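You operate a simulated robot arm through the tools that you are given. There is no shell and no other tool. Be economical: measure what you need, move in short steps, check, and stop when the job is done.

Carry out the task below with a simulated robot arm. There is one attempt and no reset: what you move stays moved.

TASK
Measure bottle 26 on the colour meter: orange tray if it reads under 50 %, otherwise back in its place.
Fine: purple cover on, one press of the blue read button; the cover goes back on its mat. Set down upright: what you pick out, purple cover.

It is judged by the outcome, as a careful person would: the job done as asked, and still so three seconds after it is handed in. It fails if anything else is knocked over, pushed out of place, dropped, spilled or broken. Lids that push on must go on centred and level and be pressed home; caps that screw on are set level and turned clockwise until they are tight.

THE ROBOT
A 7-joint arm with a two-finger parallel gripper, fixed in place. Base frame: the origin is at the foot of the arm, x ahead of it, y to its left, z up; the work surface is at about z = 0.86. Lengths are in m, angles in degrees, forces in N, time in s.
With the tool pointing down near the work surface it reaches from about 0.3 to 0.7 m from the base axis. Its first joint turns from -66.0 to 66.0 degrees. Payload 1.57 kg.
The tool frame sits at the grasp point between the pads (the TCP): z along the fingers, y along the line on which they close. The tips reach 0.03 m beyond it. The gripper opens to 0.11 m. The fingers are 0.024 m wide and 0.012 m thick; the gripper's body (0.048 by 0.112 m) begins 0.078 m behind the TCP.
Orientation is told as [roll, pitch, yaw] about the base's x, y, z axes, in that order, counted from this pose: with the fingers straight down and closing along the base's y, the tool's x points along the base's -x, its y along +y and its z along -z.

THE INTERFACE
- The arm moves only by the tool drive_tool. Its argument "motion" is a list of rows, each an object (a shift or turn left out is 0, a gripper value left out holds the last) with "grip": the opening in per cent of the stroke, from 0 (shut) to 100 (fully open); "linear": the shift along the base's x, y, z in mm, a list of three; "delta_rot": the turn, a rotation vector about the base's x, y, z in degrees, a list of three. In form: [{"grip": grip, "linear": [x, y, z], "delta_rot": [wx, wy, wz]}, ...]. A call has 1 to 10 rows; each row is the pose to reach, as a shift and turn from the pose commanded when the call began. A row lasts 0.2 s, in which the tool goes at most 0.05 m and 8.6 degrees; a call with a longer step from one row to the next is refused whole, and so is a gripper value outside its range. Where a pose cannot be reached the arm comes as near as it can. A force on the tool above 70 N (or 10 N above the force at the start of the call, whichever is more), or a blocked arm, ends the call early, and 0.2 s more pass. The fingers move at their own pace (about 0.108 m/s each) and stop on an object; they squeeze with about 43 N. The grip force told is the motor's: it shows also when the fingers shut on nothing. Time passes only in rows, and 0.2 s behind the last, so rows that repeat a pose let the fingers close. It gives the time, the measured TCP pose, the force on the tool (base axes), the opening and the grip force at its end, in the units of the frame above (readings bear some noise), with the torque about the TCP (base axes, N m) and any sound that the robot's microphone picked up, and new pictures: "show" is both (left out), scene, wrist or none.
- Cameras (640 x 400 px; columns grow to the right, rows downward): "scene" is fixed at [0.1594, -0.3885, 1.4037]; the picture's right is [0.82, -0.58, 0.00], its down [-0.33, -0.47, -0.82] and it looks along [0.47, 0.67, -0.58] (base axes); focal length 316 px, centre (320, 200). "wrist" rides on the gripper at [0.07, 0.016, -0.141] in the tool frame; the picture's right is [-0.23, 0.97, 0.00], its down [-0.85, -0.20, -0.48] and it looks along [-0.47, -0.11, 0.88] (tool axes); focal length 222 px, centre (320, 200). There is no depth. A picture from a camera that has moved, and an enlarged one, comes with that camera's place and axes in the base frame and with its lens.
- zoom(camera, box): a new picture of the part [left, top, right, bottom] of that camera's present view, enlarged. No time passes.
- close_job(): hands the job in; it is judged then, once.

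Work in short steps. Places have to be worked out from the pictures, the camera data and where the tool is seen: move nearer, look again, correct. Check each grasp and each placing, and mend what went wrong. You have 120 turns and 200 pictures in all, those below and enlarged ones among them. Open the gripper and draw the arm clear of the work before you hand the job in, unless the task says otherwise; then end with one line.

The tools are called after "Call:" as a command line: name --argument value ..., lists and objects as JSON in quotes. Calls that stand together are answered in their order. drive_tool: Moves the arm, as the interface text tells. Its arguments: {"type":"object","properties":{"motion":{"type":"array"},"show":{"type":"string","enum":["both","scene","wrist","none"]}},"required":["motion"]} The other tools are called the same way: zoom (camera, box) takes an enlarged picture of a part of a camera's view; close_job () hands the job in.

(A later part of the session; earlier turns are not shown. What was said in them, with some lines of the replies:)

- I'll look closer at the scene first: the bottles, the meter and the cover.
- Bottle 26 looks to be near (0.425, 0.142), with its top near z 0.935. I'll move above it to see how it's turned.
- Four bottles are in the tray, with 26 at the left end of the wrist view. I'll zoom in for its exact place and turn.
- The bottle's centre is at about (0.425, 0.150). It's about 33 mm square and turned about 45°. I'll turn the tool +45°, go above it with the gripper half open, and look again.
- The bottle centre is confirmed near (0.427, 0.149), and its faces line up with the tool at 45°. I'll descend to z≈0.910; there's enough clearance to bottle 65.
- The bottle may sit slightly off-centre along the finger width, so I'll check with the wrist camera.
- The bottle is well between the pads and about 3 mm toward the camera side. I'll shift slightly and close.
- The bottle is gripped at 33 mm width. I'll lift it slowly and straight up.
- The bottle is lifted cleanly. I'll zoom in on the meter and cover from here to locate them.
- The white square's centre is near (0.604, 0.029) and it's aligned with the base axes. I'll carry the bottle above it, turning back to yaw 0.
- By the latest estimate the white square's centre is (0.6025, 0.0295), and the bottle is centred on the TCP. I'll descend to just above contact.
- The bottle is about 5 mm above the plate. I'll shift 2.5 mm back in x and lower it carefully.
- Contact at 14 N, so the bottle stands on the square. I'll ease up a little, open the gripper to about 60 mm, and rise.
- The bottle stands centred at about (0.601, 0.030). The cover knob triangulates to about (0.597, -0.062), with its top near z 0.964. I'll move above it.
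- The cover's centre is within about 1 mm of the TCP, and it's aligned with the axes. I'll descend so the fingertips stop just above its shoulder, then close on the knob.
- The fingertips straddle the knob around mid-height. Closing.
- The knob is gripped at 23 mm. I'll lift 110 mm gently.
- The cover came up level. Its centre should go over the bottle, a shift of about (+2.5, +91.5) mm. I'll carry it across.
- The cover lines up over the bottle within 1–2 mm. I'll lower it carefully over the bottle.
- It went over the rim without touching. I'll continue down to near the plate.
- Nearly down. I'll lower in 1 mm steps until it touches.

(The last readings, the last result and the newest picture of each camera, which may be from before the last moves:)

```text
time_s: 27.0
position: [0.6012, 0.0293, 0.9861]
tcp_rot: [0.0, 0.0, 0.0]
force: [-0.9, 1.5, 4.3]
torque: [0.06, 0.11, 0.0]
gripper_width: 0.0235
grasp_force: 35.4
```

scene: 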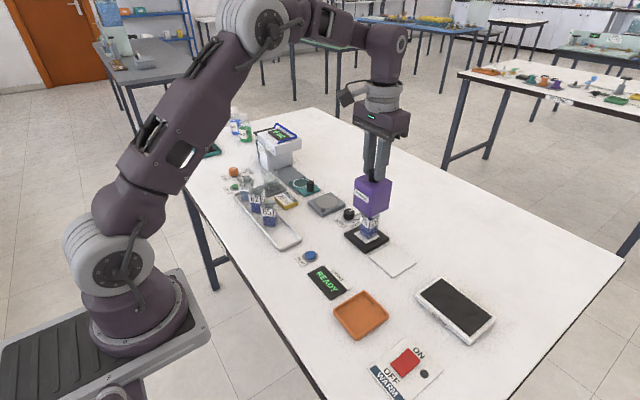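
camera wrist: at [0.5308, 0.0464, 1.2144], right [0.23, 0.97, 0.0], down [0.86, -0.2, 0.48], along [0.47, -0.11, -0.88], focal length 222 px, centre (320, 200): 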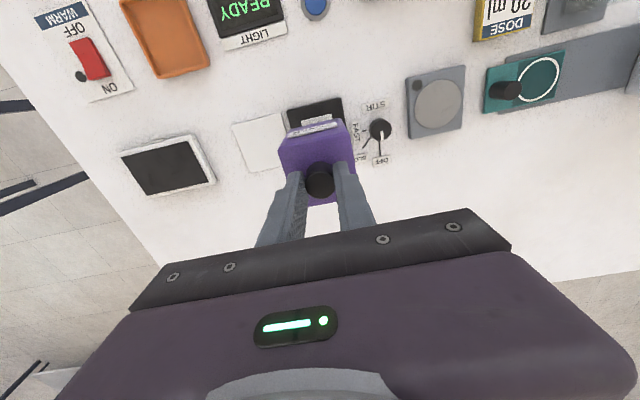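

It's touching at 4 N and seated on the plate. I'll release and rise clear.

Call:
drive_tool --motion '[{"grip": 30}, {"grip": 50}, {"grip": 50}, {"linear": [0, 0, 20]}, {"linear": [0, 0, 50]}, {"linear": [0, 0, 80]}, {"linear": [0, 0, 80]}]'

Call:
zoom --camera "scene" --box '[270, 195, 430, 295]'

Call:
zoom --camera "wrist" --box '[200, 0, 440, 150]'

```text
time_s: 28.6
position: [0.5999, 0.0302, 1.0658]
tcp_rot: [0.0, 0.0, 0.0]
force: [-0.1, 0.0, -0.6]
torque: [0.02, -0.01, 0.04]
gripper_width: 0.0549
grasp_force: 0.1
camera wrist: at [0.5303, 0.0457, 1.207], right [0.23, 0.97, 0.0], down [0.85, -0.2, 0.48], along [0.47, -0.11, -0.88], focal length 222 px, centre (320, 200)
```

scene: 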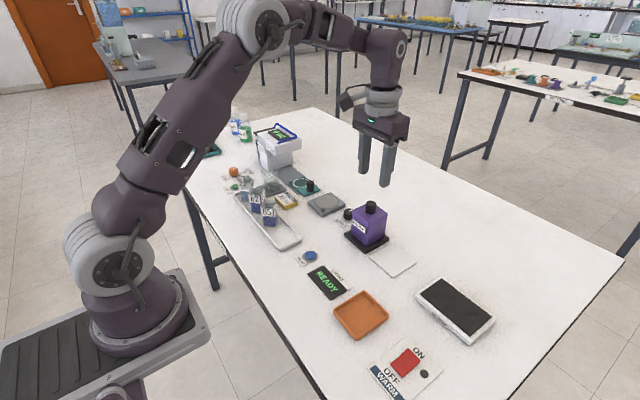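
wrist: 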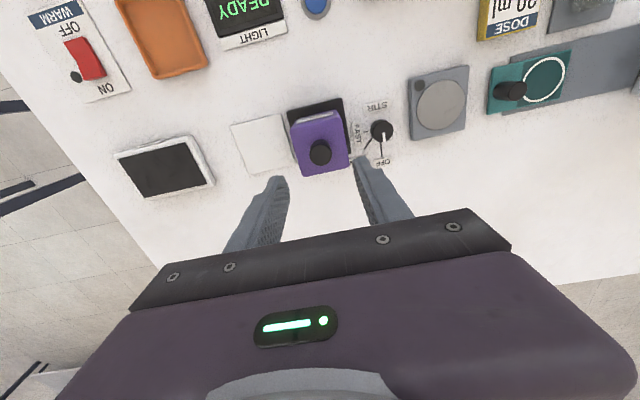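

```text
4.00 times, centred on (350, 245) of scene
camera zoom: at [0.1594, -0.3885, 1.4037], right [0.82, -0.58, 0.0], down [-0.33, -0.47, -0.82], along [0.47, 0.67, -0.58], focal length 1265 px, centre (200, 20)
```

zoom: 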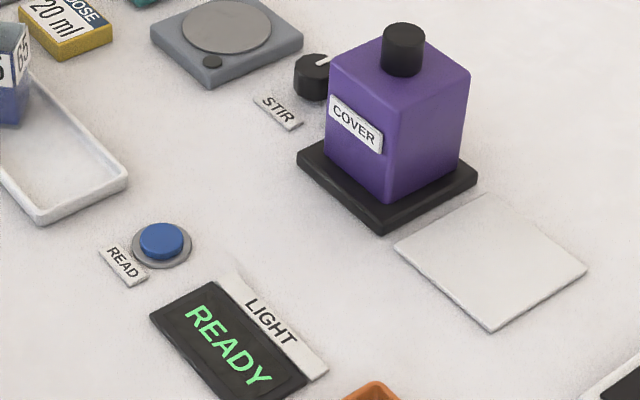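

```text
2.67 times, centred on (320, 75) of wrist
camera zoom: at [0.5303, 0.0457, 1.207], right [0.23, 0.97, 0.0], down [0.85, -0.2, 0.48], along [0.47, -0.11, -0.88], focal length 592 px, centre (320, 533)
```

zoom: 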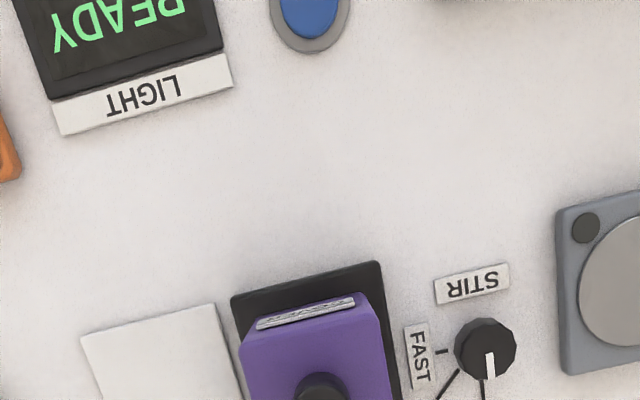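

The cover is seated centred and level. The READ button triangulates to about (0.447, 0.060). I'll move there with the gripper shut.

Call:
drive_tool --motion '[{"linear": [-35, 7, 0], "grip": 0}, {"linear": [-75, 15, 0]}, {"linear": [-115, 23, -20]}, {"linear": [-153, 30, -50]}, {"linear": [-153, 30, -90]}, {"linear": [-153, 30, -110]}, {"linear": [-153, 30, -110]}]'

Call:
zoom --camera "wrist" --box '[240, 120, 400, 220]'

Call:
zoom --camera "scene" --box '[270, 195, 430, 295]'

```text
time_s: 30.2
position: [0.4469, 0.0585, 0.9543]
tcp_rot: [0.0, 0.1, -0.1]
force: [0.0, 0.0, 0.0]
torque: [-0.01, 0.02, -0.03]
gripper_width: 0.0
grasp_force: 21.8
camera wrist: at [0.3776, 0.0757, 1.096], right [0.23, 0.97, 0.0], down [0.85, -0.2, 0.48], along [0.47, -0.11, -0.88], focal length 222 px, centre (320, 200)
```

scene: 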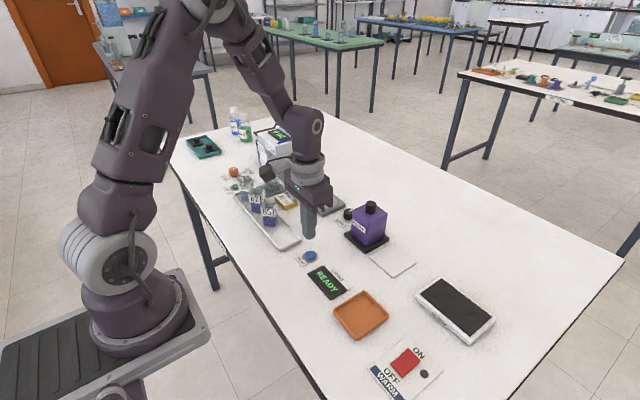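
wrist: 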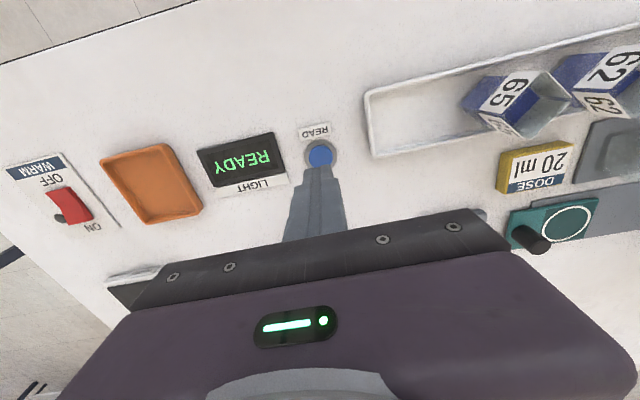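

```text
4.00 times, centred on (320, 170) of wrist
camera zoom: at [0.3776, 0.0757, 1.096], right [0.23, 0.97, 0.0], down [0.85, -0.2, 0.48], along [0.47, -0.11, -0.88], focal length 888 px, centre (320, 320)
```

zoom: 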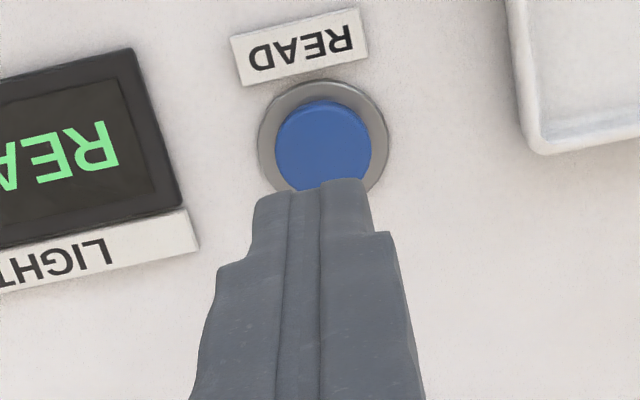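

```text
4.00 times, centred on (350, 245) of scene
camera zoom: at [0.1594, -0.3885, 1.4037], right [0.82, -0.58, 0.0], down [-0.33, -0.47, -0.82], along [0.47, 0.67, -0.58], focal length 1265 px, centre (200, 20)
```

zoom: 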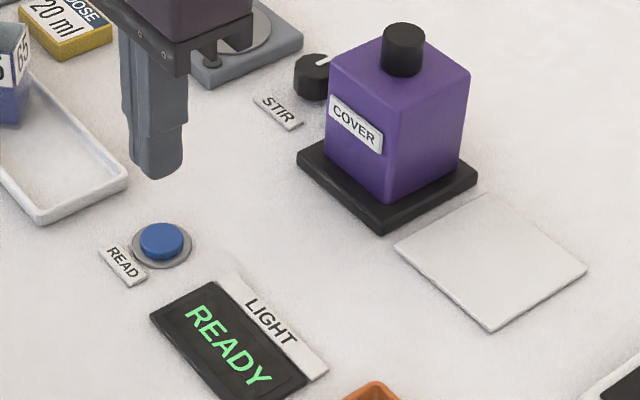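

The button's centre is about (0.446, 0.0604). I'll shift 2 mm in y and descend until the fingertips are just above it.

Call:
drive_tool --motion '[{"linear": [-0.5, 2, -15]}, {"linear": [-0.5, 2, -30]}, {"linear": [-0.5, 2, -42]}, {"linear": [-0.5, 2, -42]}]' --show "none"

Call:
zoom --camera "scene" --box '[270, 215, 366, 275]'

```text
time_s: 31.2
position: [0.4473, 0.0612, 0.9112]
tcp_rot: [0.0, 0.0, 0.0]
force: [-0.2, -0.5, 0.5]
torque: [0.02, 0.01, 0.05]
gripper_width: 0.0001
grasp_force: 21.5
```

```text
6.67 times, centred on (318, 245) of scene
camera zoom: at [0.1595, -0.3885, 1.4037], right [0.82, -0.58, 0.0], down [-0.33, -0.47, -0.82], along [0.47, 0.67, -0.58], focal length 2108 px, centre (333, -100)
```

zoom: 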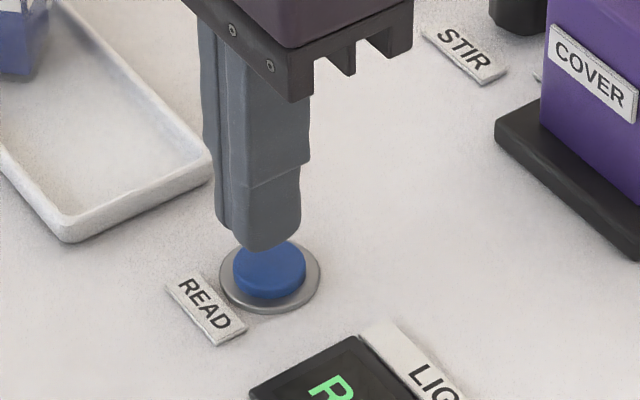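

The fingertips are a few mm above the button. I'll press down gradually in one stroke.

Call:
drive_tool --motion '[{"linear": [0, 0, -3]}, {"linear": [0, 0, -5]}, {"linear": [0, 0, -6]}, {"linear": [0, 0, -7]}, {"linear": [0, 0, -8]}]' --show "none"

Call:
zoom --camera "scene" --box '[270, 215, 382, 295]'

```text
time_s: 32.4
position: [0.4464, 0.0621, 0.9049]
tcp_rot: [0.0, 0.0, 0.1]
force: [0.4, -0.3, 0.6]
torque: [-0.02, -0.01, 0.0]
gripper_width: 0.0001
grasp_force: 21.0
```

```text
5.00 times, centred on (326, 255) of scene
camera zoom: at [0.1594, -0.3885, 1.4037], right [0.82, -0.58, 0.0], down [-0.33, -0.47, -0.82], along [0.47, 0.67, -0.58], focal length 1581 px, centre (290, -75)
```

zoom: 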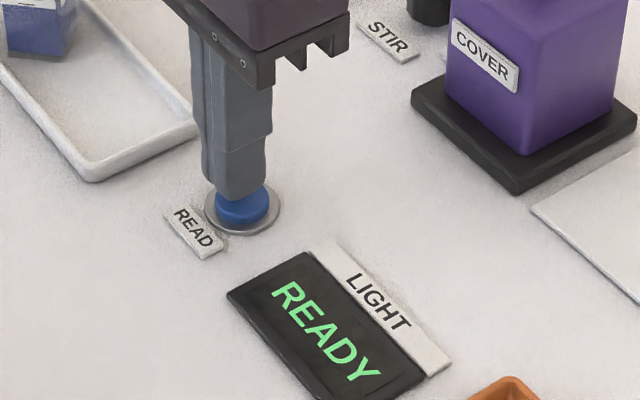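

No contact yet, so I'll continue the press.

Call:
drive_tool --motion '[{"linear": [0, 0, -1]}, {"linear": [0, 0, -2]}, {"linear": [0, 0, -3]}, {"linear": [0, 0, -4]}]' --show "none"

Call:
zoom --camera "scene" --box '[270, 215, 382, 295]'

```text
time_s: 33.4
position: [0.4469, 0.0624, 0.9019]
tcp_rot: [-0.1, 0.1, -0.1]
force: [0.9, 0.2, -0.2]
torque: [-0.01, -0.02, 0.03]
gripper_width: 0.0
grasp_force: 21.6
```

```text
5.00 times, centred on (326, 255) of scene
camera zoom: at [0.1594, -0.3885, 1.4037], right [0.82, -0.58, 0.0], down [-0.33, -0.47, -0.82], along [0.47, 0.67, -0.58], focal length 1581 px, centre (290, -75)
```

zoom: 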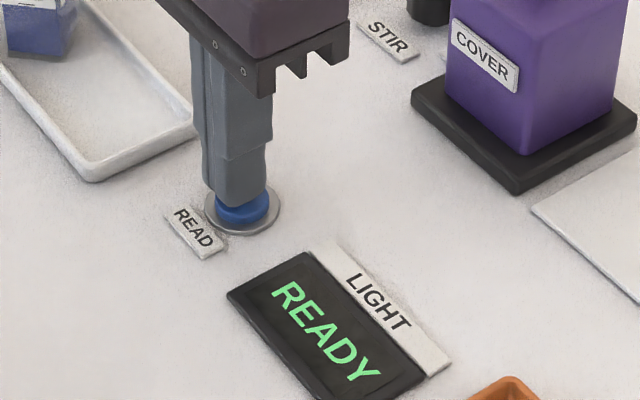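

Still no contact force. Going on down a few more mm.

Call:
drive_tool --motion '[{"linear": [0, 0, -1]}, {"linear": [0, 0, -2]}, {"linear": [0, 0, -3]}]' --show "none"

Call:
zoom --camera "scene" --box '[270, 215, 382, 295]'

```text
time_s: 34.2
position: [0.4467, 0.0625, 0.8982]
tcp_rot: [0.0, 0.0, -0.1]
force: [-0.6, -0.3, 0.4]
torque: [0.0, 0.0, 0.0]
gripper_width: 0.0
grasp_force: 21.8
```

```text
5.00 times, centred on (326, 255) of scene
camera zoom: at [0.1594, -0.3885, 1.4037], right [0.82, -0.58, 0.0], down [-0.33, -0.47, -0.82], along [0.47, 0.67, -0.58], focal length 1581 px, centre (290, -75)
```

zoom: 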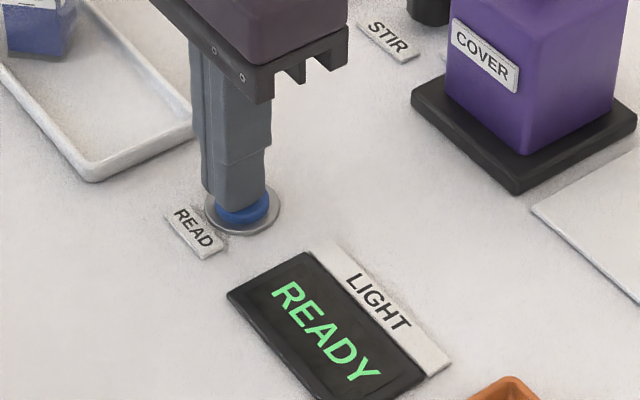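

Call:
zoom --camera "wrist" --box '[260, 120, 388, 200]'

Call:
zoom --camera "scene" --box '[294, 235, 334, 270]'

```text
5.00 times, centred on (324, 160) of wrist
camera zoom: at [0.3771, 0.0783, 1.04], right [0.23, 0.97, 0.0], down [0.86, -0.2, 0.48], along [0.47, -0.11, -0.88], focal length 1111 px, centre (300, 400)
```

zoom: 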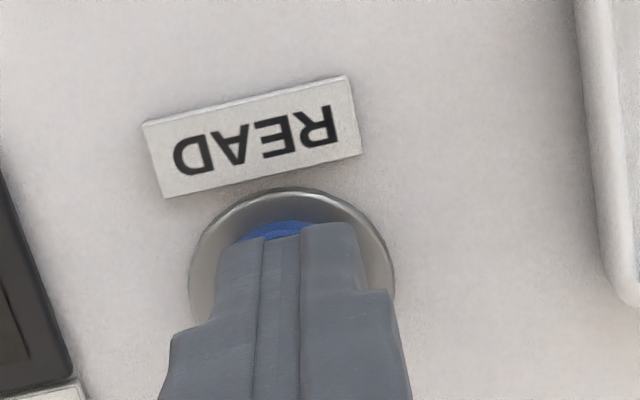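

```text
11.43 times, centred on (314, 252) of scene
camera zoom: at [0.1594, -0.3885, 1.4037], right [0.82, -0.58, 0.0], down [-0.33, -0.47, -0.82], along [0.47, 0.67, -0.58], focal length 3614 px, centre (389, -400)
```

zoom: 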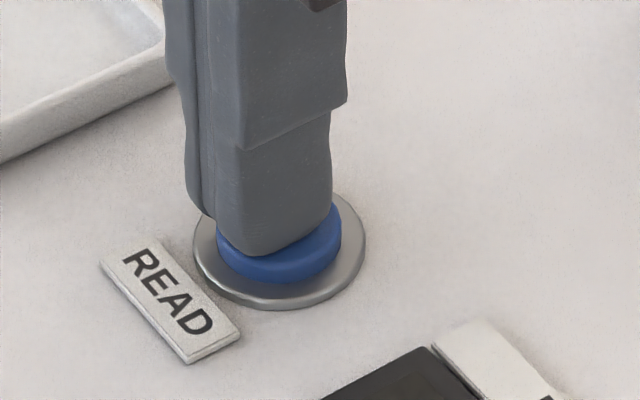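

The fingertips are over the button and about to touch. Continuing down.

Call:
drive_tool --motion '[{"linear": [0, -0.5, -1]}, {"linear": [0, -0.5, -2]}, {"linear": [0, -0.5, -3]}]' --show "none"

Call:
zoom --camera "scene" --box '[270, 215, 382, 295]'

```text
time_s: 35.0
position: [0.4467, 0.0613, 0.8956]
tcp_rot: [0.0, 0.1, -0.1]
force: [-1.1, 0.3, 3.0]
torque: [0.04, -0.01, -0.02]
gripper_width: 0.0001
grasp_force: 21.3
heard: click
```

```text
5.00 times, centred on (326, 255) of scene
camera zoom: at [0.1594, -0.3885, 1.4037], right [0.82, -0.58, 0.0], down [-0.33, -0.47, -0.82], along [0.47, 0.67, -0.58], focal length 1581 px, centre (290, -75)
```

zoom: 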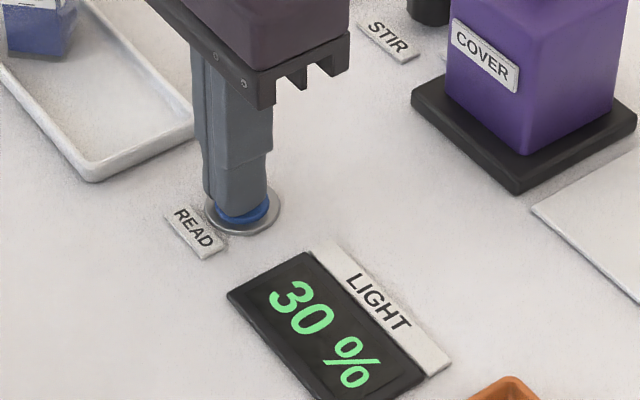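

Click heard, and the reading is 30 %, under 50, so the bottle goes to the orange tray. I'll rise straight up and go back above the cover.

Call:
drive_tool --motion '[{"linear": [0, 0, 15]}, {"linear": [0, 0, 60]}, {"linear": [0, 0, 105]}, {"linear": [0, 0, 150]}, {"linear": [20, -4, 170], "grip": 50}, {"linear": [60, -12, 170]}, {"linear": [100, -20, 170]}, {"linear": [140, -29, 170]}, {"linear": [153.5, -31.5, 170]}, {"linear": [153.5, -31.5, 170]}]'

Call:
zoom --camera "wrist" --box '[200, 80, 440, 230]'

Call:
zoom --camera "scene" --box '[270, 195, 430, 295]'

```text
time_s: 37.2
position: [0.6004, 0.0298, 1.0657]
tcp_rot: [0.0, 0.0, 0.0]
force: [0.5, 1.0, 0.1]
torque: [0.01, 0.01, -0.03]
gripper_width: 0.0549
grasp_force: 0.1
camera wrist: at [0.5307, 0.0458, 1.2071], right [0.23, 0.97, 0.0], down [0.86, -0.2, 0.48], along [0.47, -0.11, -0.88], focal length 222 px, centre (320, 200)
```

scene: 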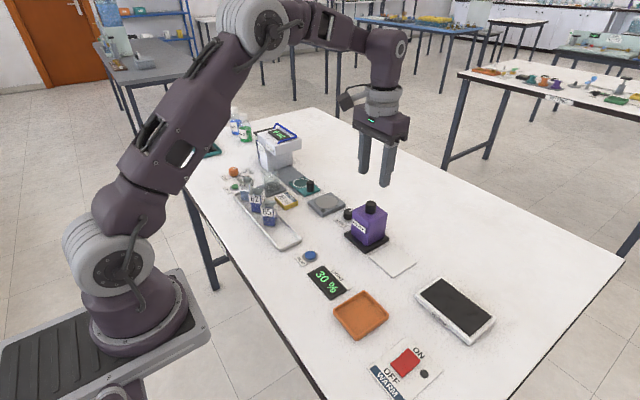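
wrist: 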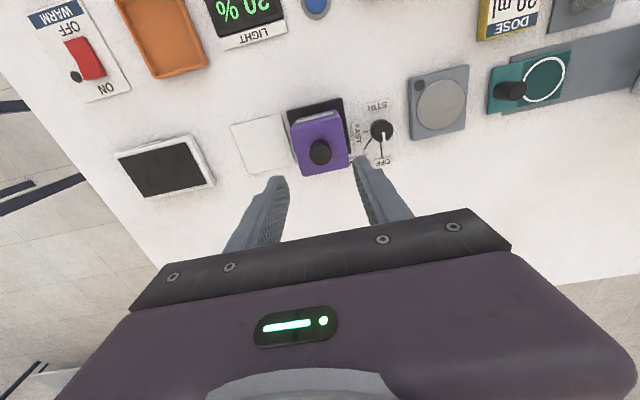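

```text
2.67 times, centred on (320, 155) of wrist
camera zoom: at [0.5307, 0.0458, 1.2071], right [0.23, 0.97, 0.0], down [0.86, -0.2, 0.48], along [0.47, -0.11, -0.88], focal length 592 px, centre (320, 320)
```

zoom: 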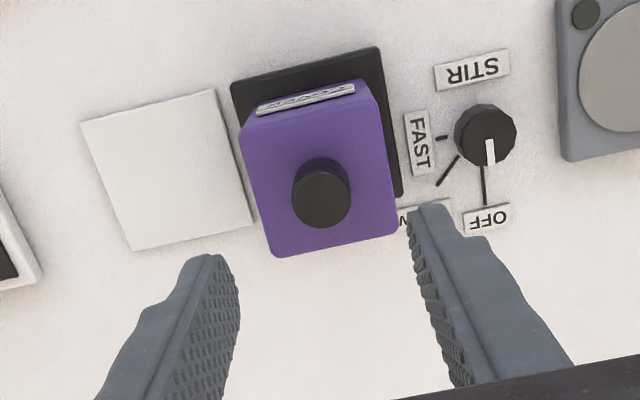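

```text
4.00 times, centred on (350, 245) of scene
camera zoom: at [0.1595, -0.3885, 1.4037], right [0.82, -0.58, 0.0], down [-0.33, -0.47, -0.82], along [0.47, 0.67, -0.58], focal length 1265 px, centre (200, 20)
```

zoom: 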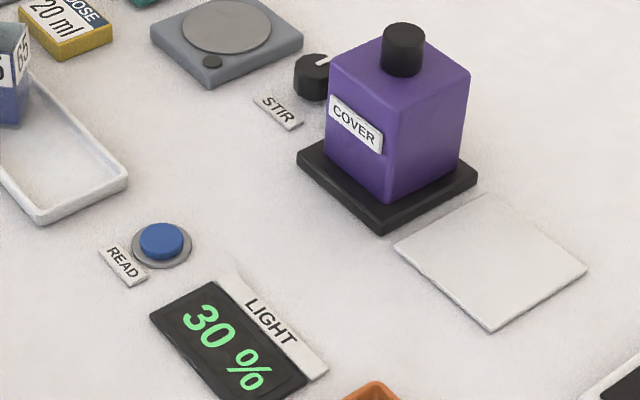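

The display stays at 30 %. I'll descend to the earlier release pose and grip the knob.

Call:
drive_tool --motion '[{"linear": [0, 0, -30]}, {"linear": [0, 0, -55]}, {"linear": [0, 0, -72]}, {"linear": [0, 0, -79]}, {"linear": [0, 0, -79]}, {"linear": [0, 0, -79], "grip": 30}, {"linear": [0, 0, -79], "grip": 15}, {"linear": [0, 0, -79], "grip": 10}, {"linear": [0, 0, -79], "grip": 10}]' --show "none"

Call:
zoom --camera "scene" --box '[310, 145, 440, 275]'

```text
time_s: 39.2
position: [0.6007, 0.0307, 0.9867]
tcp_rot: [0.1, 0.1, 0.0]
force: [0.3, 0.0, -0.8]
torque: [0.0, -0.01, 0.01]
gripper_width: 0.0235
grasp_force: 35.7
```

```text
3.08 times, centred on (375, 210) of scene
camera zoom: at [0.1595, -0.3885, 1.4037], right [0.82, -0.58, 0.0], down [-0.33, -0.47, -0.82], along [0.47, 0.67, -0.58], focal length 973 px, centre (151, 169)
```

zoom: 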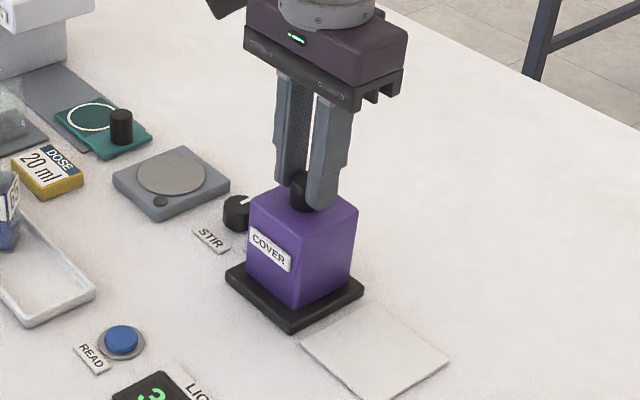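

Gripped. I'll lift straight up until it clears the bottle.

Call:
drive_tool --motion '[{"linear": [0, 0, 6]}, {"linear": [0, 0, 18]}, {"linear": [0, 0, 32]}, {"linear": [0, 0, 46]}, {"linear": [0, 0, 60]}, {"linear": [0, 0, 74]}, {"linear": [0, 0, 88]}, {"linear": [0, 0, 101]}, {"linear": [0, 0, 101]}]' --show "none"

Call:
zoom --camera "scene" --box '[310, 145, 440, 275]'

```text
time_s: 41.2
position: [0.6007, 0.0301, 1.0872]
tcp_rot: [0.1, 0.0, 0.0]
force: [-0.4, -0.9, -0.9]
torque: [-0.03, 0.01, -0.01]
gripper_width: 0.0237
grasp_force: 35.7
```

```text
3.08 times, centred on (375, 210) of scene
camera zoom: at [0.1595, -0.3885, 1.4037], right [0.82, -0.58, 0.0], down [-0.33, -0.47, -0.82], along [0.47, 0.67, -0.58], focal length 973 px, centre (151, 169)
```

zoom: 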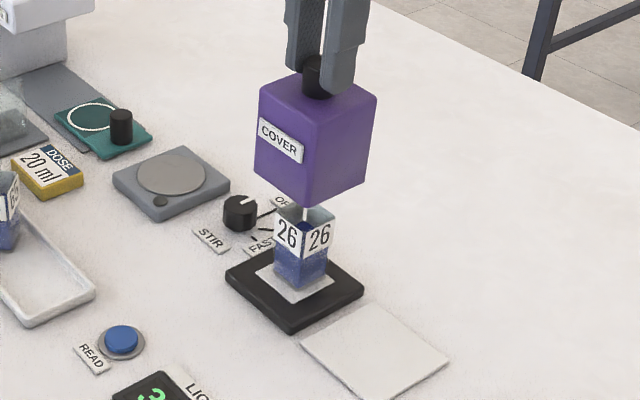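

Clear. I'll carry it back over the mat and lower it to near contact.

Call:
drive_tool --motion '[{"linear": [0, -15, 0]}, {"linear": [-1, -35, 0]}, {"linear": [-1.5, -55, 0]}, {"linear": [-2, -75, 0]}, {"linear": [-2.5, -91.5, 0]}, {"linear": [-2.5, -91.5, -20]}, {"linear": [-2.5, -91.5, -45]}, {"linear": [-2.5, -91.5, -70]}, {"linear": [-2.5, -91.5, -92]}, {"linear": [-2.5, -91.5, -103]}]' --show "none"

Call:
zoom --camera "scene" --box '[330, 165, 460, 295]'

Call:
zoom --camera "wrist" --box '[200, 80, 440, 230]'

```text
time_s: 43.4
position: [0.599, -0.0607, 0.9849]
tcp_rot: [0.0, 0.0, 0.0]
force: [-0.7, 0.1, -0.8]
torque: [0.01, 0.02, -0.01]
gripper_width: 0.0231
grasp_force: 36.2
```

```text
3.08 times, centred on (395, 230) of scene
camera zoom: at [0.1595, -0.3885, 1.4037], right [0.82, -0.58, 0.0], down [-0.33, -0.47, -0.82], along [0.47, 0.67, -0.58], focal length 973 px, centre (89, 108)
```

zoom: 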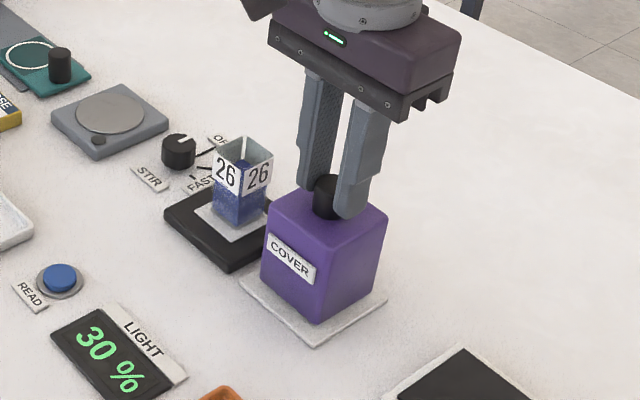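

```text
2.67 times, centred on (320, 155) of wrist
camera zoom: at [0.5288, -0.045, 1.1263], right [0.23, 0.97, 0.0], down [0.85, -0.2, 0.48], along [0.47, -0.11, -0.88], focal length 592 px, centre (320, 320)
```

zoom: 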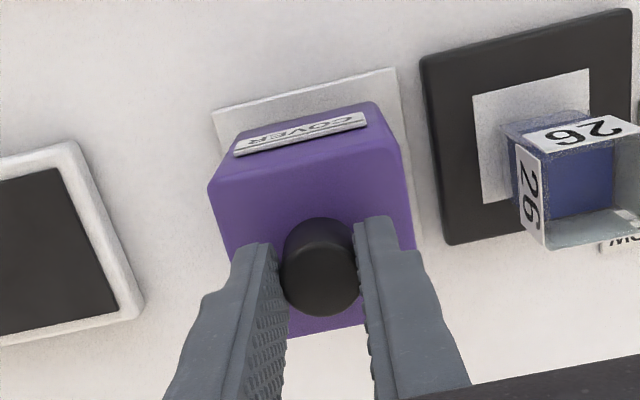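

The cover is right above its mat. Lowering the last few mm.

Call:
drive_tool --motion '[{"linear": [0, 0, -2]}, {"linear": [0, 0, -4]}, {"linear": [0, 0, -5]}, {"linear": [0, 0, -6]}, {"linear": [0, 0, -6.5]}]' --show "none"

```text
time_s: 44.6
position: [0.598, -0.0615, 0.9792]
tcp_rot: [-0.1, -0.1, 0.0]
force: [0.1, 1.1, 9.0]
torque: [0.01, 0.37, -0.01]
gripper_width: 0.0233
grasp_force: 35.4
```

Contact at 9 N, so it's on the mat. I'll release and rise.

Call:
drive_tool --motion '[{"linear": [0, 0, 0.5], "grip": 30}, {"linear": [0, 0, 0.5], "grip": 50}, {"linear": [0, 0, 0.5], "grip": 50}, {"linear": [0, 0, 20]}, {"linear": [0, 0, 50]}, {"linear": [0, 0, 80]}, {"linear": [0, 0, 80]}]'

Call:
zoom --camera "scene" --box '[310, 185, 470, 345]'

Call:
zoom --camera "wrist" --box '[160, 0, 480, 200]'

```text
time_s: 46.2
position: [0.598, -0.0612, 1.0587]
tcp_rot: [0.0, 0.0, 0.0]
force: [0.2, -0.7, 0.2]
torque: [0.02, 0.01, -0.01]
gripper_width: 0.0546
grasp_force: 0.0
camera wrist: at [0.5282, -0.0451, 1.2008], right [0.23, 0.97, 0.0], down [0.85, -0.2, 0.48], along [0.47, -0.11, -0.88], focal length 222 px, centre (320, 200)
```

scene: 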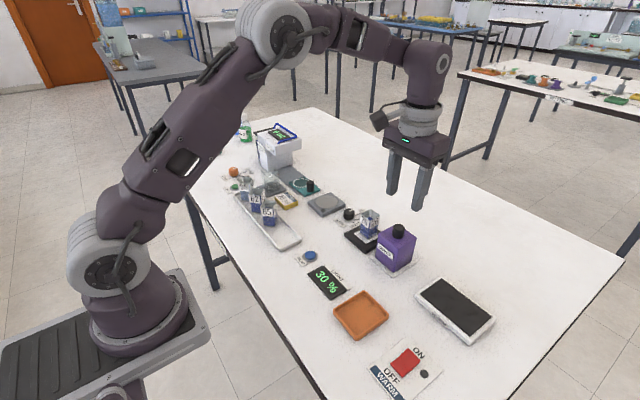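
wrist: 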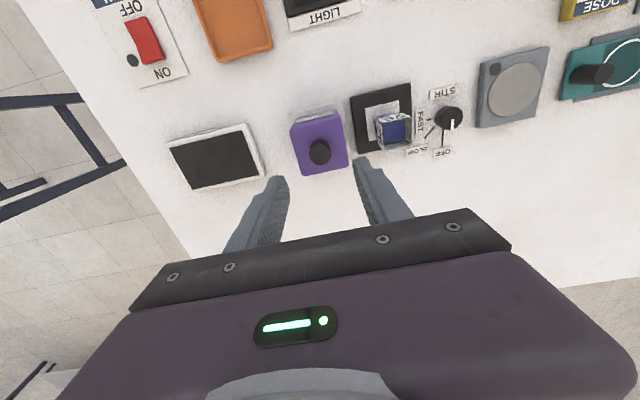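

```text
2.50 times, centred on (390, 265) of scene
camera zoom: at [0.1594, -0.3885, 1.4037], right [0.82, -0.58, 0.0], down [-0.33, -0.47, -0.82], along [0.47, 0.67, -0.58], focal length 791 px, centre (145, 38)
```

zoom: 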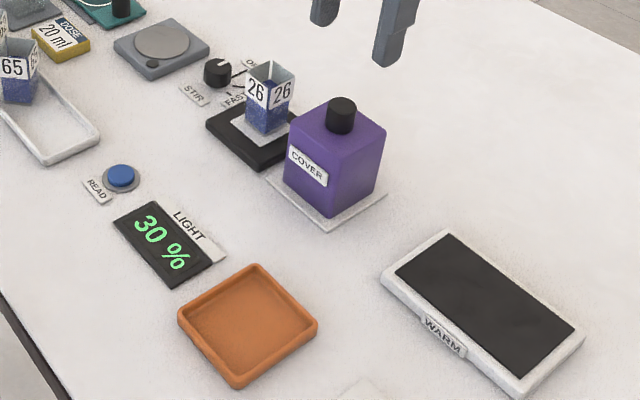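

```text
2.00 times, centred on (320, 100) of wrist
camera zoom: at [0.5282, -0.0451, 1.2008], right [0.23, 0.97, 0.0], down [0.85, -0.2, 0.48], along [0.47, -0.11, -0.88], focal length 444 px, centre (320, 400)
```

zoom: 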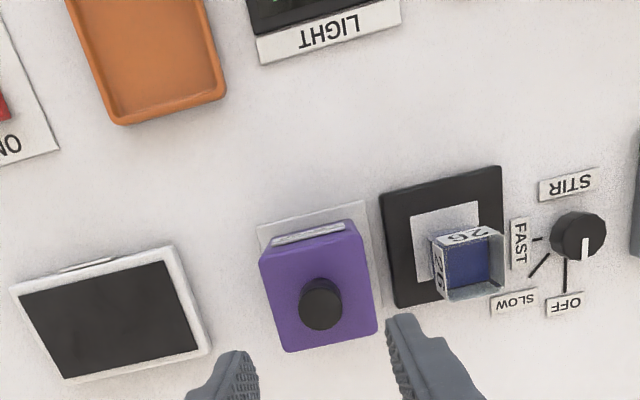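

The cover is back on its mat, upright. Next I'll go back over the bottle on the meter.

Call:
drive_tool --motion '[{"grip": 55, "linear": [1, 30, 0]}, {"linear": [2, 60, 0]}, {"linear": [2, 92, 0]}, {"linear": [2, 92, -40]}, {"linear": [2, 92, -70]}, {"linear": [2, 92, -70]}]' --show "none"

Call:
zoom --camera "wrist" --box '[200, 110, 440, 260]'

Call:
zoom --camera "scene" --box '[310, 145, 440, 275]'

```text
time_s: 47.6
position: [0.6014, 0.0306, 0.9883]
tcp_rot: [-0.1, -0.1, 0.0]
force: [-0.4, -0.4, 0.2]
torque: [-0.03, 0.01, 0.02]
gripper_width: 0.0606
grasp_force: 0.0
```

```text
2.67 times, centred on (320, 185) of wrist
camera zoom: at [0.5309, 0.0463, 1.1295], right [0.23, 0.97, 0.0], down [0.85, -0.2, 0.48], along [0.47, -0.11, -0.88], focal length 592 px, centre (320, 240)
```

zoom: 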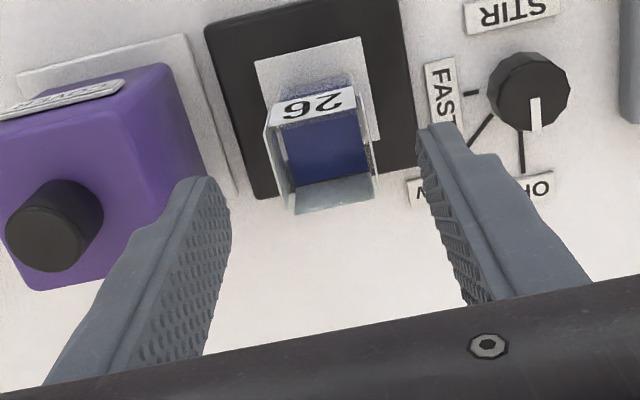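

```text
3.08 times, centred on (375, 210) of scene
camera zoom: at [0.1595, -0.3885, 1.4037], right [0.82, -0.58, 0.0], down [-0.33, -0.47, -0.82], along [0.47, 0.67, -0.58], focal length 973 px, centre (151, 169)
```

zoom: 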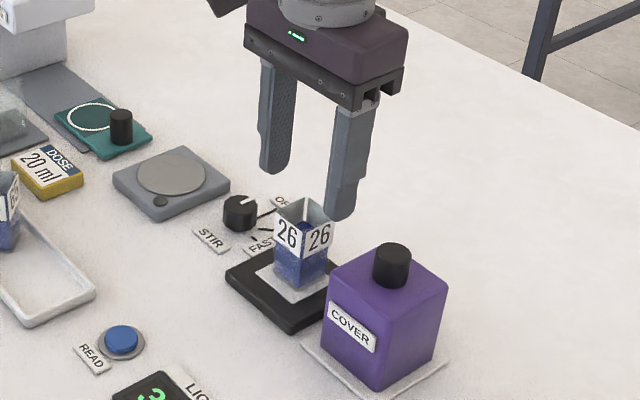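

Aligned as at release. I'll descend and grip the bottle.

Call:
drive_tool --motion '[{"linear": [0, 0, -20]}, {"linear": [0, 0, -45]}, {"linear": [0, 0, -62]}, {"linear": [0, 0, -69]}, {"linear": [0, 0, -69]}, {"linear": [0, 0, -69], "grip": 30}, {"linear": [0, 0, -69], "grip": 15}, {"linear": [0, 0, -69], "grip": 10}, {"linear": [0, 0, -69], "grip": 10}]' --show "none"

Call:
zoom --camera "scene" --box '[310, 145, 440, 275]'

```text
time_s: 49.6
position: [0.5995, 0.0304, 0.9198]
tcp_rot: [0.0, 0.0, 0.0]
force: [-0.3, -0.8, 0.2]
torque: [0.0, 0.0, -0.01]
gripper_width: 0.033
grasp_force: 40.9
```

```text
3.08 times, centred on (375, 210) of scene
camera zoom: at [0.1595, -0.3885, 1.4037], right [0.82, -0.58, 0.0], down [-0.33, -0.47, -0.82], along [0.47, 0.67, -0.58], focal length 973 px, centre (151, 169)
```

zoom: 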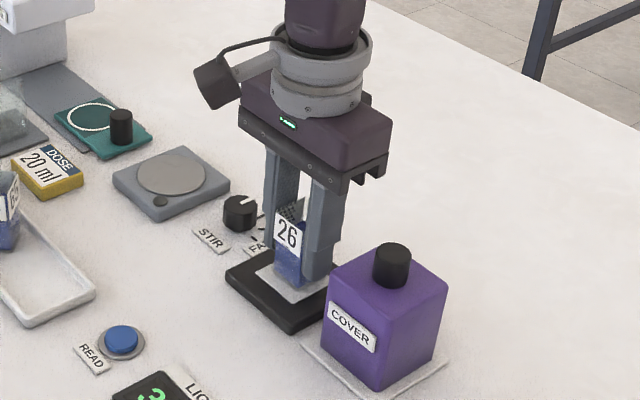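

Gripped at 33 mm. I'll lift gently.

Call:
drive_tool --motion '[{"linear": [0, 0, 5]}, {"linear": [0, 0, 18]}, {"linear": [0, 0, 35]}, {"linear": [0, 0, 52]}, {"linear": [0, 0, 70]}, {"linear": [0, 0, 88]}, {"linear": [0, 0, 106]}, {"linear": [0, 0, 120]}, {"linear": [0, 0, 120]}]' --show "none"

Call:
zoom --camera "scene" --box '[310, 145, 440, 275]'

```text
time_s: 51.6
position: [0.6001, 0.031, 1.0391]
tcp_rot: [0.0, 0.0, -0.1]
force: [0.1, 0.2, -0.4]
torque: [0.01, 0.03, 0.0]
gripper_width: 0.0331
grasp_force: 41.0
```

```text
3.08 times, centred on (375, 210) of scene
camera zoom: at [0.1595, -0.3885, 1.4037], right [0.82, -0.58, 0.0], down [-0.33, -0.47, -0.82], along [0.47, 0.67, -0.58], focal length 973 px, centre (151, 169)
```

zoom: 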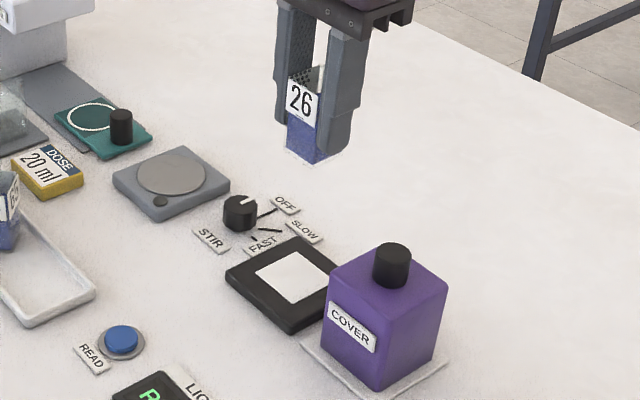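

Bottle lifted. I'll carry it smoothly toward the orange tray, estimated at (0.437, -0.133).

Call:
drive_tool --motion '[{"linear": [-8, -8, 0]}, {"linear": [-24, -24, 0]}, {"linear": [-42, -42, 0]}, {"linear": [-60, -60, 0]}, {"linear": [-78, -78, 0]}, {"linear": [-96, -96, 0]}, {"linear": [-114, -114, 0]}, {"linear": [-132, -132, 0]}, {"linear": [-148, -148, 0]}, {"linear": [-158, -158, 0]}]'

Call:
zoom --camera "wrist" --box '[200, 80, 440, 230]'

Call:
zoom --camera "scene" --box '[290, 235, 450, 335]'

```text
time_s: 53.8
position: [0.4421, -0.1282, 1.0394]
tcp_rot: [0.1, 0.1, 0.0]
force: [1.3, -0.1, -0.1]
torque: [-0.01, 0.02, 0.02]
gripper_width: 0.0329
grasp_force: 41.4
camera wrist: at [0.3724, -0.1118, 1.1808], right [0.23, 0.97, 0.0], down [0.86, -0.2, 0.48], along [0.47, -0.11, -0.88], focal length 222 px, centre (320, 200)
```

scene: 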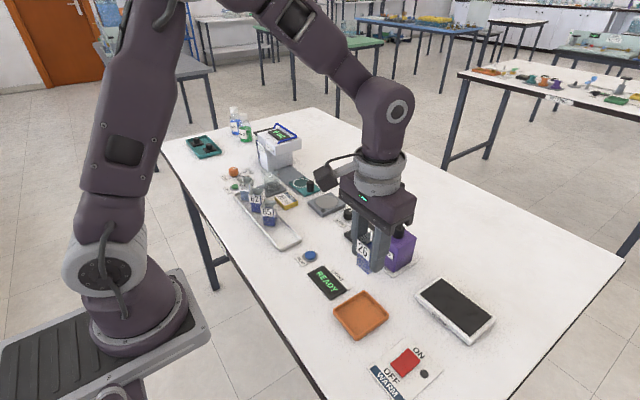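
wrist: 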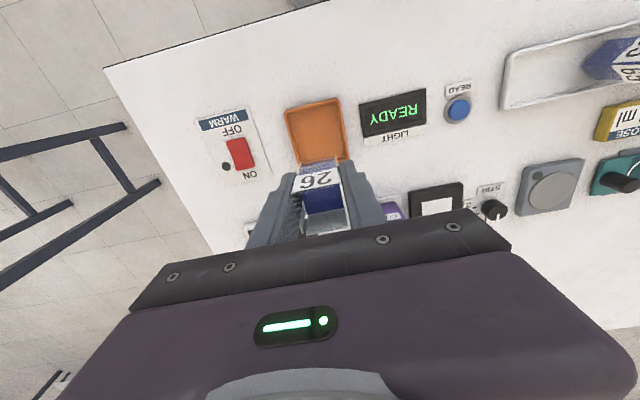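

```text
2.67 times, centred on (320, 155) of wrist
camera zoom: at [0.3724, -0.1118, 1.1808], right [0.23, 0.97, 0.0], down [0.86, -0.2, 0.48], along [0.47, -0.11, -0.88], focal length 592 px, centre (320, 320)
```

zoom: 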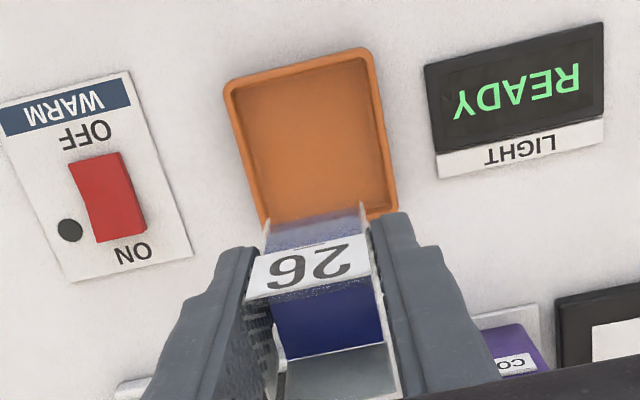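

```text
4.00 times, centred on (370, 285) of scene
camera zoom: at [0.1595, -0.3885, 1.4037], right [0.82, -0.58, 0.0], down [-0.33, -0.47, -0.82], along [0.47, 0.67, -0.58], focal length 1265 px, centre (120, -140)
```

zoom: 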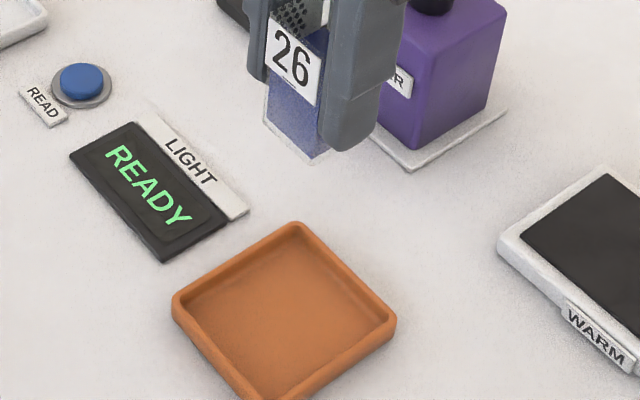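

The orange tray's centre is about (0.440, -0.1305). I'll shift slightly and descend most of the way.

Call:
drive_tool --motion '[{"linear": [-1.5, -2, -10]}, {"linear": [-1.5, -2, -25]}, {"linear": [-1.5, -2, -42]}, {"linear": [-1.5, -2, -60]}, {"linear": [-1.5, -2, -78]}, {"linear": [-1.5, -2, -95]}, {"linear": [-1.5, -2, -108]}, {"linear": [-1.5, -2, -116]}, {"linear": [-1.5, -2, -116]}]' --show "none"

Call:
zoom --camera "scene" --box '[290, 235, 450, 335]'

Call:
zoom --camera "wrist" --box '[200, 80, 440, 230]'

```text
time_s: 55.8
position: [0.4412, -0.1297, 0.9231]
tcp_rot: [0.0, 0.0, 0.0]
force: [-0.2, -0.3, -0.5]
torque: [-0.01, 0.0, -0.03]
gripper_width: 0.0334
grasp_force: 40.6
```

```text
4.00 times, centred on (370, 285) of scene
camera zoom: at [0.1595, -0.3885, 1.4037], right [0.82, -0.58, 0.0], down [-0.33, -0.47, -0.82], along [0.47, 0.67, -0.58], focal length 1265 px, centre (120, -140)
```

zoom: 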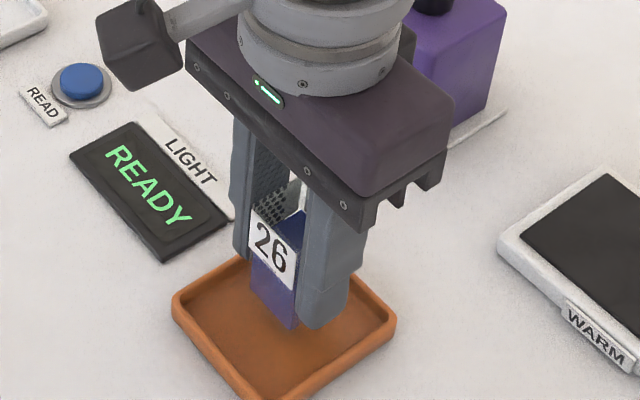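

```text
2.67 times, centred on (320, 155) of wrist
camera zoom: at [0.371, -0.1133, 1.0646], right [0.23, 0.97, 0.0], down [0.85, -0.2, 0.48], along [0.47, -0.11, -0.88], focal length 592 px, centre (320, 320)
```

zoom: 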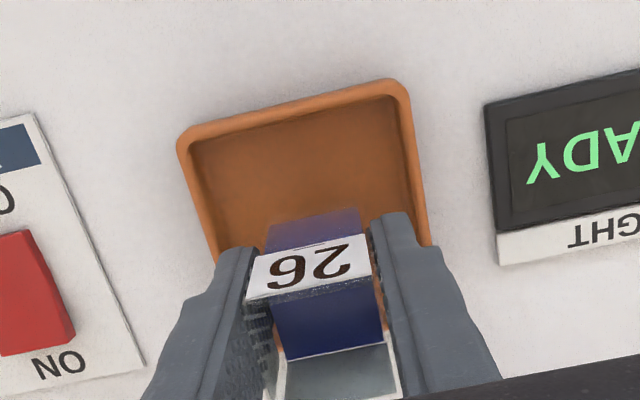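

The bottle is centred over the tray and about 1 cm above its floor. Lowering in small steps.

Call:
drive_tool --motion '[{"linear": [0, 0, -3]}, {"linear": [0, 0, -6]}, {"linear": [0, 0, -8]}, {"linear": [0, 0, -9]}, {"linear": [0, 0, -10]}]' --show "none"

```text
time_s: 57.0
position: [0.4398, -0.1302, 0.9137]
tcp_rot: [0.0, 0.0, 0.0]
force: [-0.2, 0.1, -0.7]
torque: [0.02, -0.02, -0.01]
gripper_width: 0.0331
grasp_force: 40.8
```

Call:
drive_tool --motion '[{"linear": [0, 0, -1]}, {"linear": [0, 0, -2]}, {"linear": [0, 0, -2.5]}]' --show "none"

Call:
zoom --camera "scene" --box '[290, 235, 450, 335]'

```text
time_s: 57.8
position: [0.4403, -0.1297, 0.9101]
tcp_rot: [0.0, 0.0, 0.0]
force: [-3.9, 0.9, 15.7]
torque: [0.09, 0.08, -0.02]
gripper_width: 0.033
grasp_force: 41.2
```

```text
4.00 times, centred on (370, 285) of scene
camera zoom: at [0.1591, -0.3884, 1.4037], right [0.82, -0.58, 0.0], down [-0.33, -0.47, -0.82], along [0.47, 0.67, -0.58], focal length 1265 px, centre (120, -140)
```

zoom: 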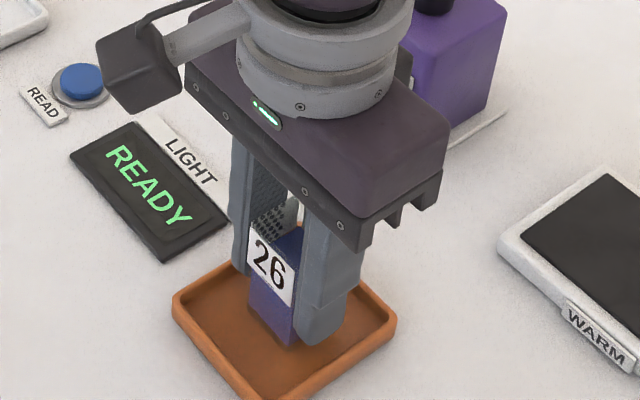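

The bottle rests on the tray floor (15 N). I'll ease up 1 mm, open modestly so the fingers stay clear of the rim, and rise.

Call:
drive_tool --motion '[{"linear": [0, 0, 1.2]}, {"linear": [0, 0, 1.2], "grip": 36}, {"linear": [0, 0, 1.2], "grip": 42}, {"linear": [0, 0, 1.2], "grip": 42}, {"linear": [0, 0, 20]}, {"linear": [0, 0, 50]}, {"linear": [0, 0, 90]}, {"linear": [0, 0, 130]}, {"linear": [0, 0, 170]}, {"linear": [0, 0, 190]}]'

Call:
zoom --camera "scene" --box '[220, 165, 470, 345]'

Call:
zoom --camera "wrist" --box '[220, 50, 460, 200]'

```text
time_s: 60.0
position: [0.4393, -0.13, 1.1012]
tcp_rot: [-0.1, 0.0, 0.0]
force: [-0.3, -0.2, -0.4]
torque: [0.0, 0.02, 0.0]
gripper_width: 0.0462
grasp_force: 0.1
camera wrist: at [0.371, -0.1134, 1.2427], right [0.23, 0.97, 0.0], down [0.85, -0.2, 0.48], along [0.47, -0.11, -0.88], focal length 222 px, centre (320, 200)
```

scene: 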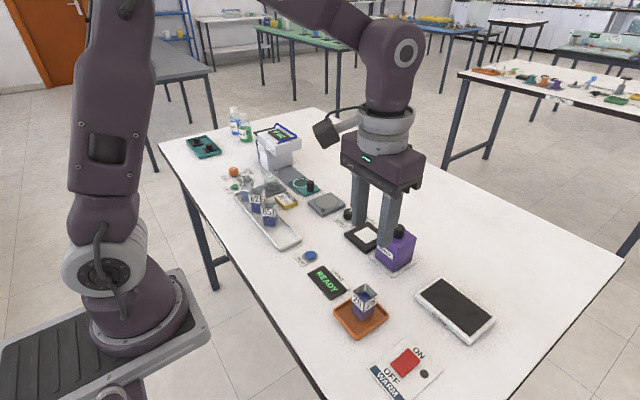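
wrist: 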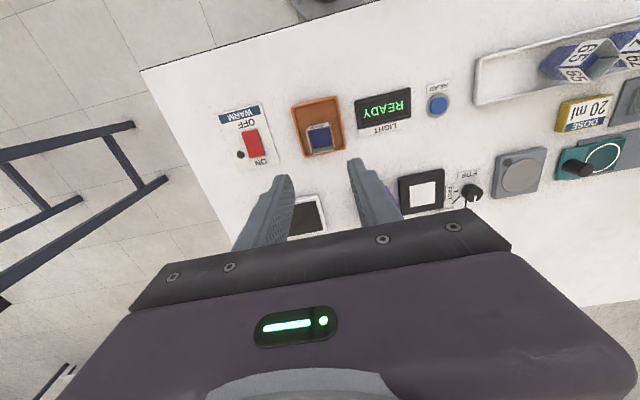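

```text
2.22 times, centred on (345, 255) of scene
camera zoom: at [0.1594, -0.3885, 1.4037], right [0.82, -0.58, 0.0], down [-0.33, -0.47, -0.82], along [0.47, 0.67, -0.58], focal length 703 px, centre (264, 78)
```

zoom: 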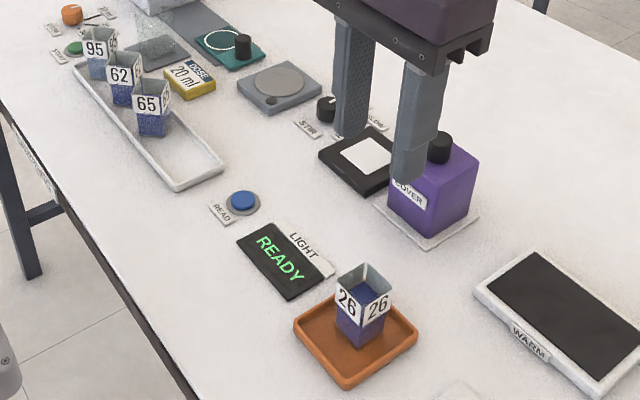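

```text
2.67 times, centred on (340, 125) of wrist
camera zoom: at [0.371, -0.1134, 1.2427], right [0.23, 0.97, 0.0], down [0.85, -0.2, 0.48], along [0.47, -0.11, -0.88], focal length 592 px, centre (267, 400)
```

zoom: 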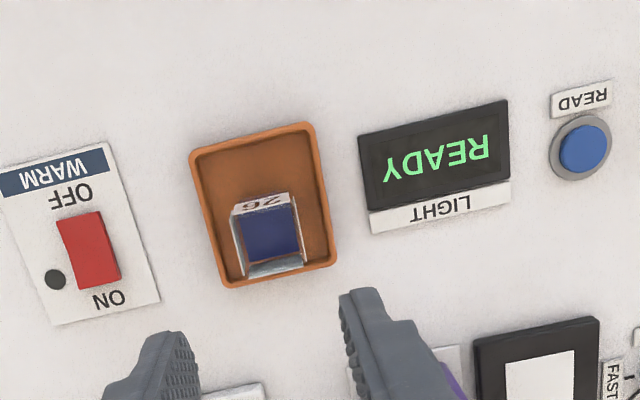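

Bottle 26 stands upright in the orange tray, the cover is on its mat and everything else looks undisturbed. I'll open the gripper fully, draw the arm clear and rest a moment.

Call:
drive_tool --motion '[{"linear": [0, 0, 40], "grip": 100}, {"linear": [-20, 20, 80]}, {"linear": [-40, 50, 110]}, {"linear": [-50, 60, 120]}, {"linear": [-50, 60, 120]}]' --show "scene"

```text
time_s: 61.2
position: [0.3908, -0.0693, 1.2208]
tcp_rot: [-0.1, 0.0, 0.1]
force: [-0.5, 0.5, -0.5]
torque: [0.02, -0.01, 0.0]
gripper_width: 0.1102
grasp_force: 0.0
```

scene: 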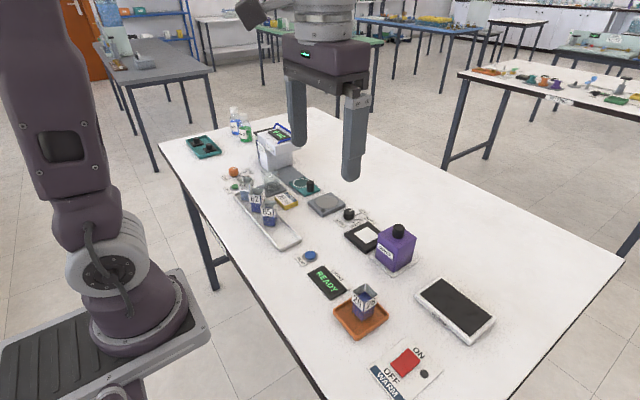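

The arm is clear and everything is in place, so I'm handing the job in.

Call:
close_job

```text
The job is handed in.
```

Bottle 26 read 30 % on the colour meter (one press, purple cover on), so it now stands upright in the orange tray, and the cover is back upright on its mat.
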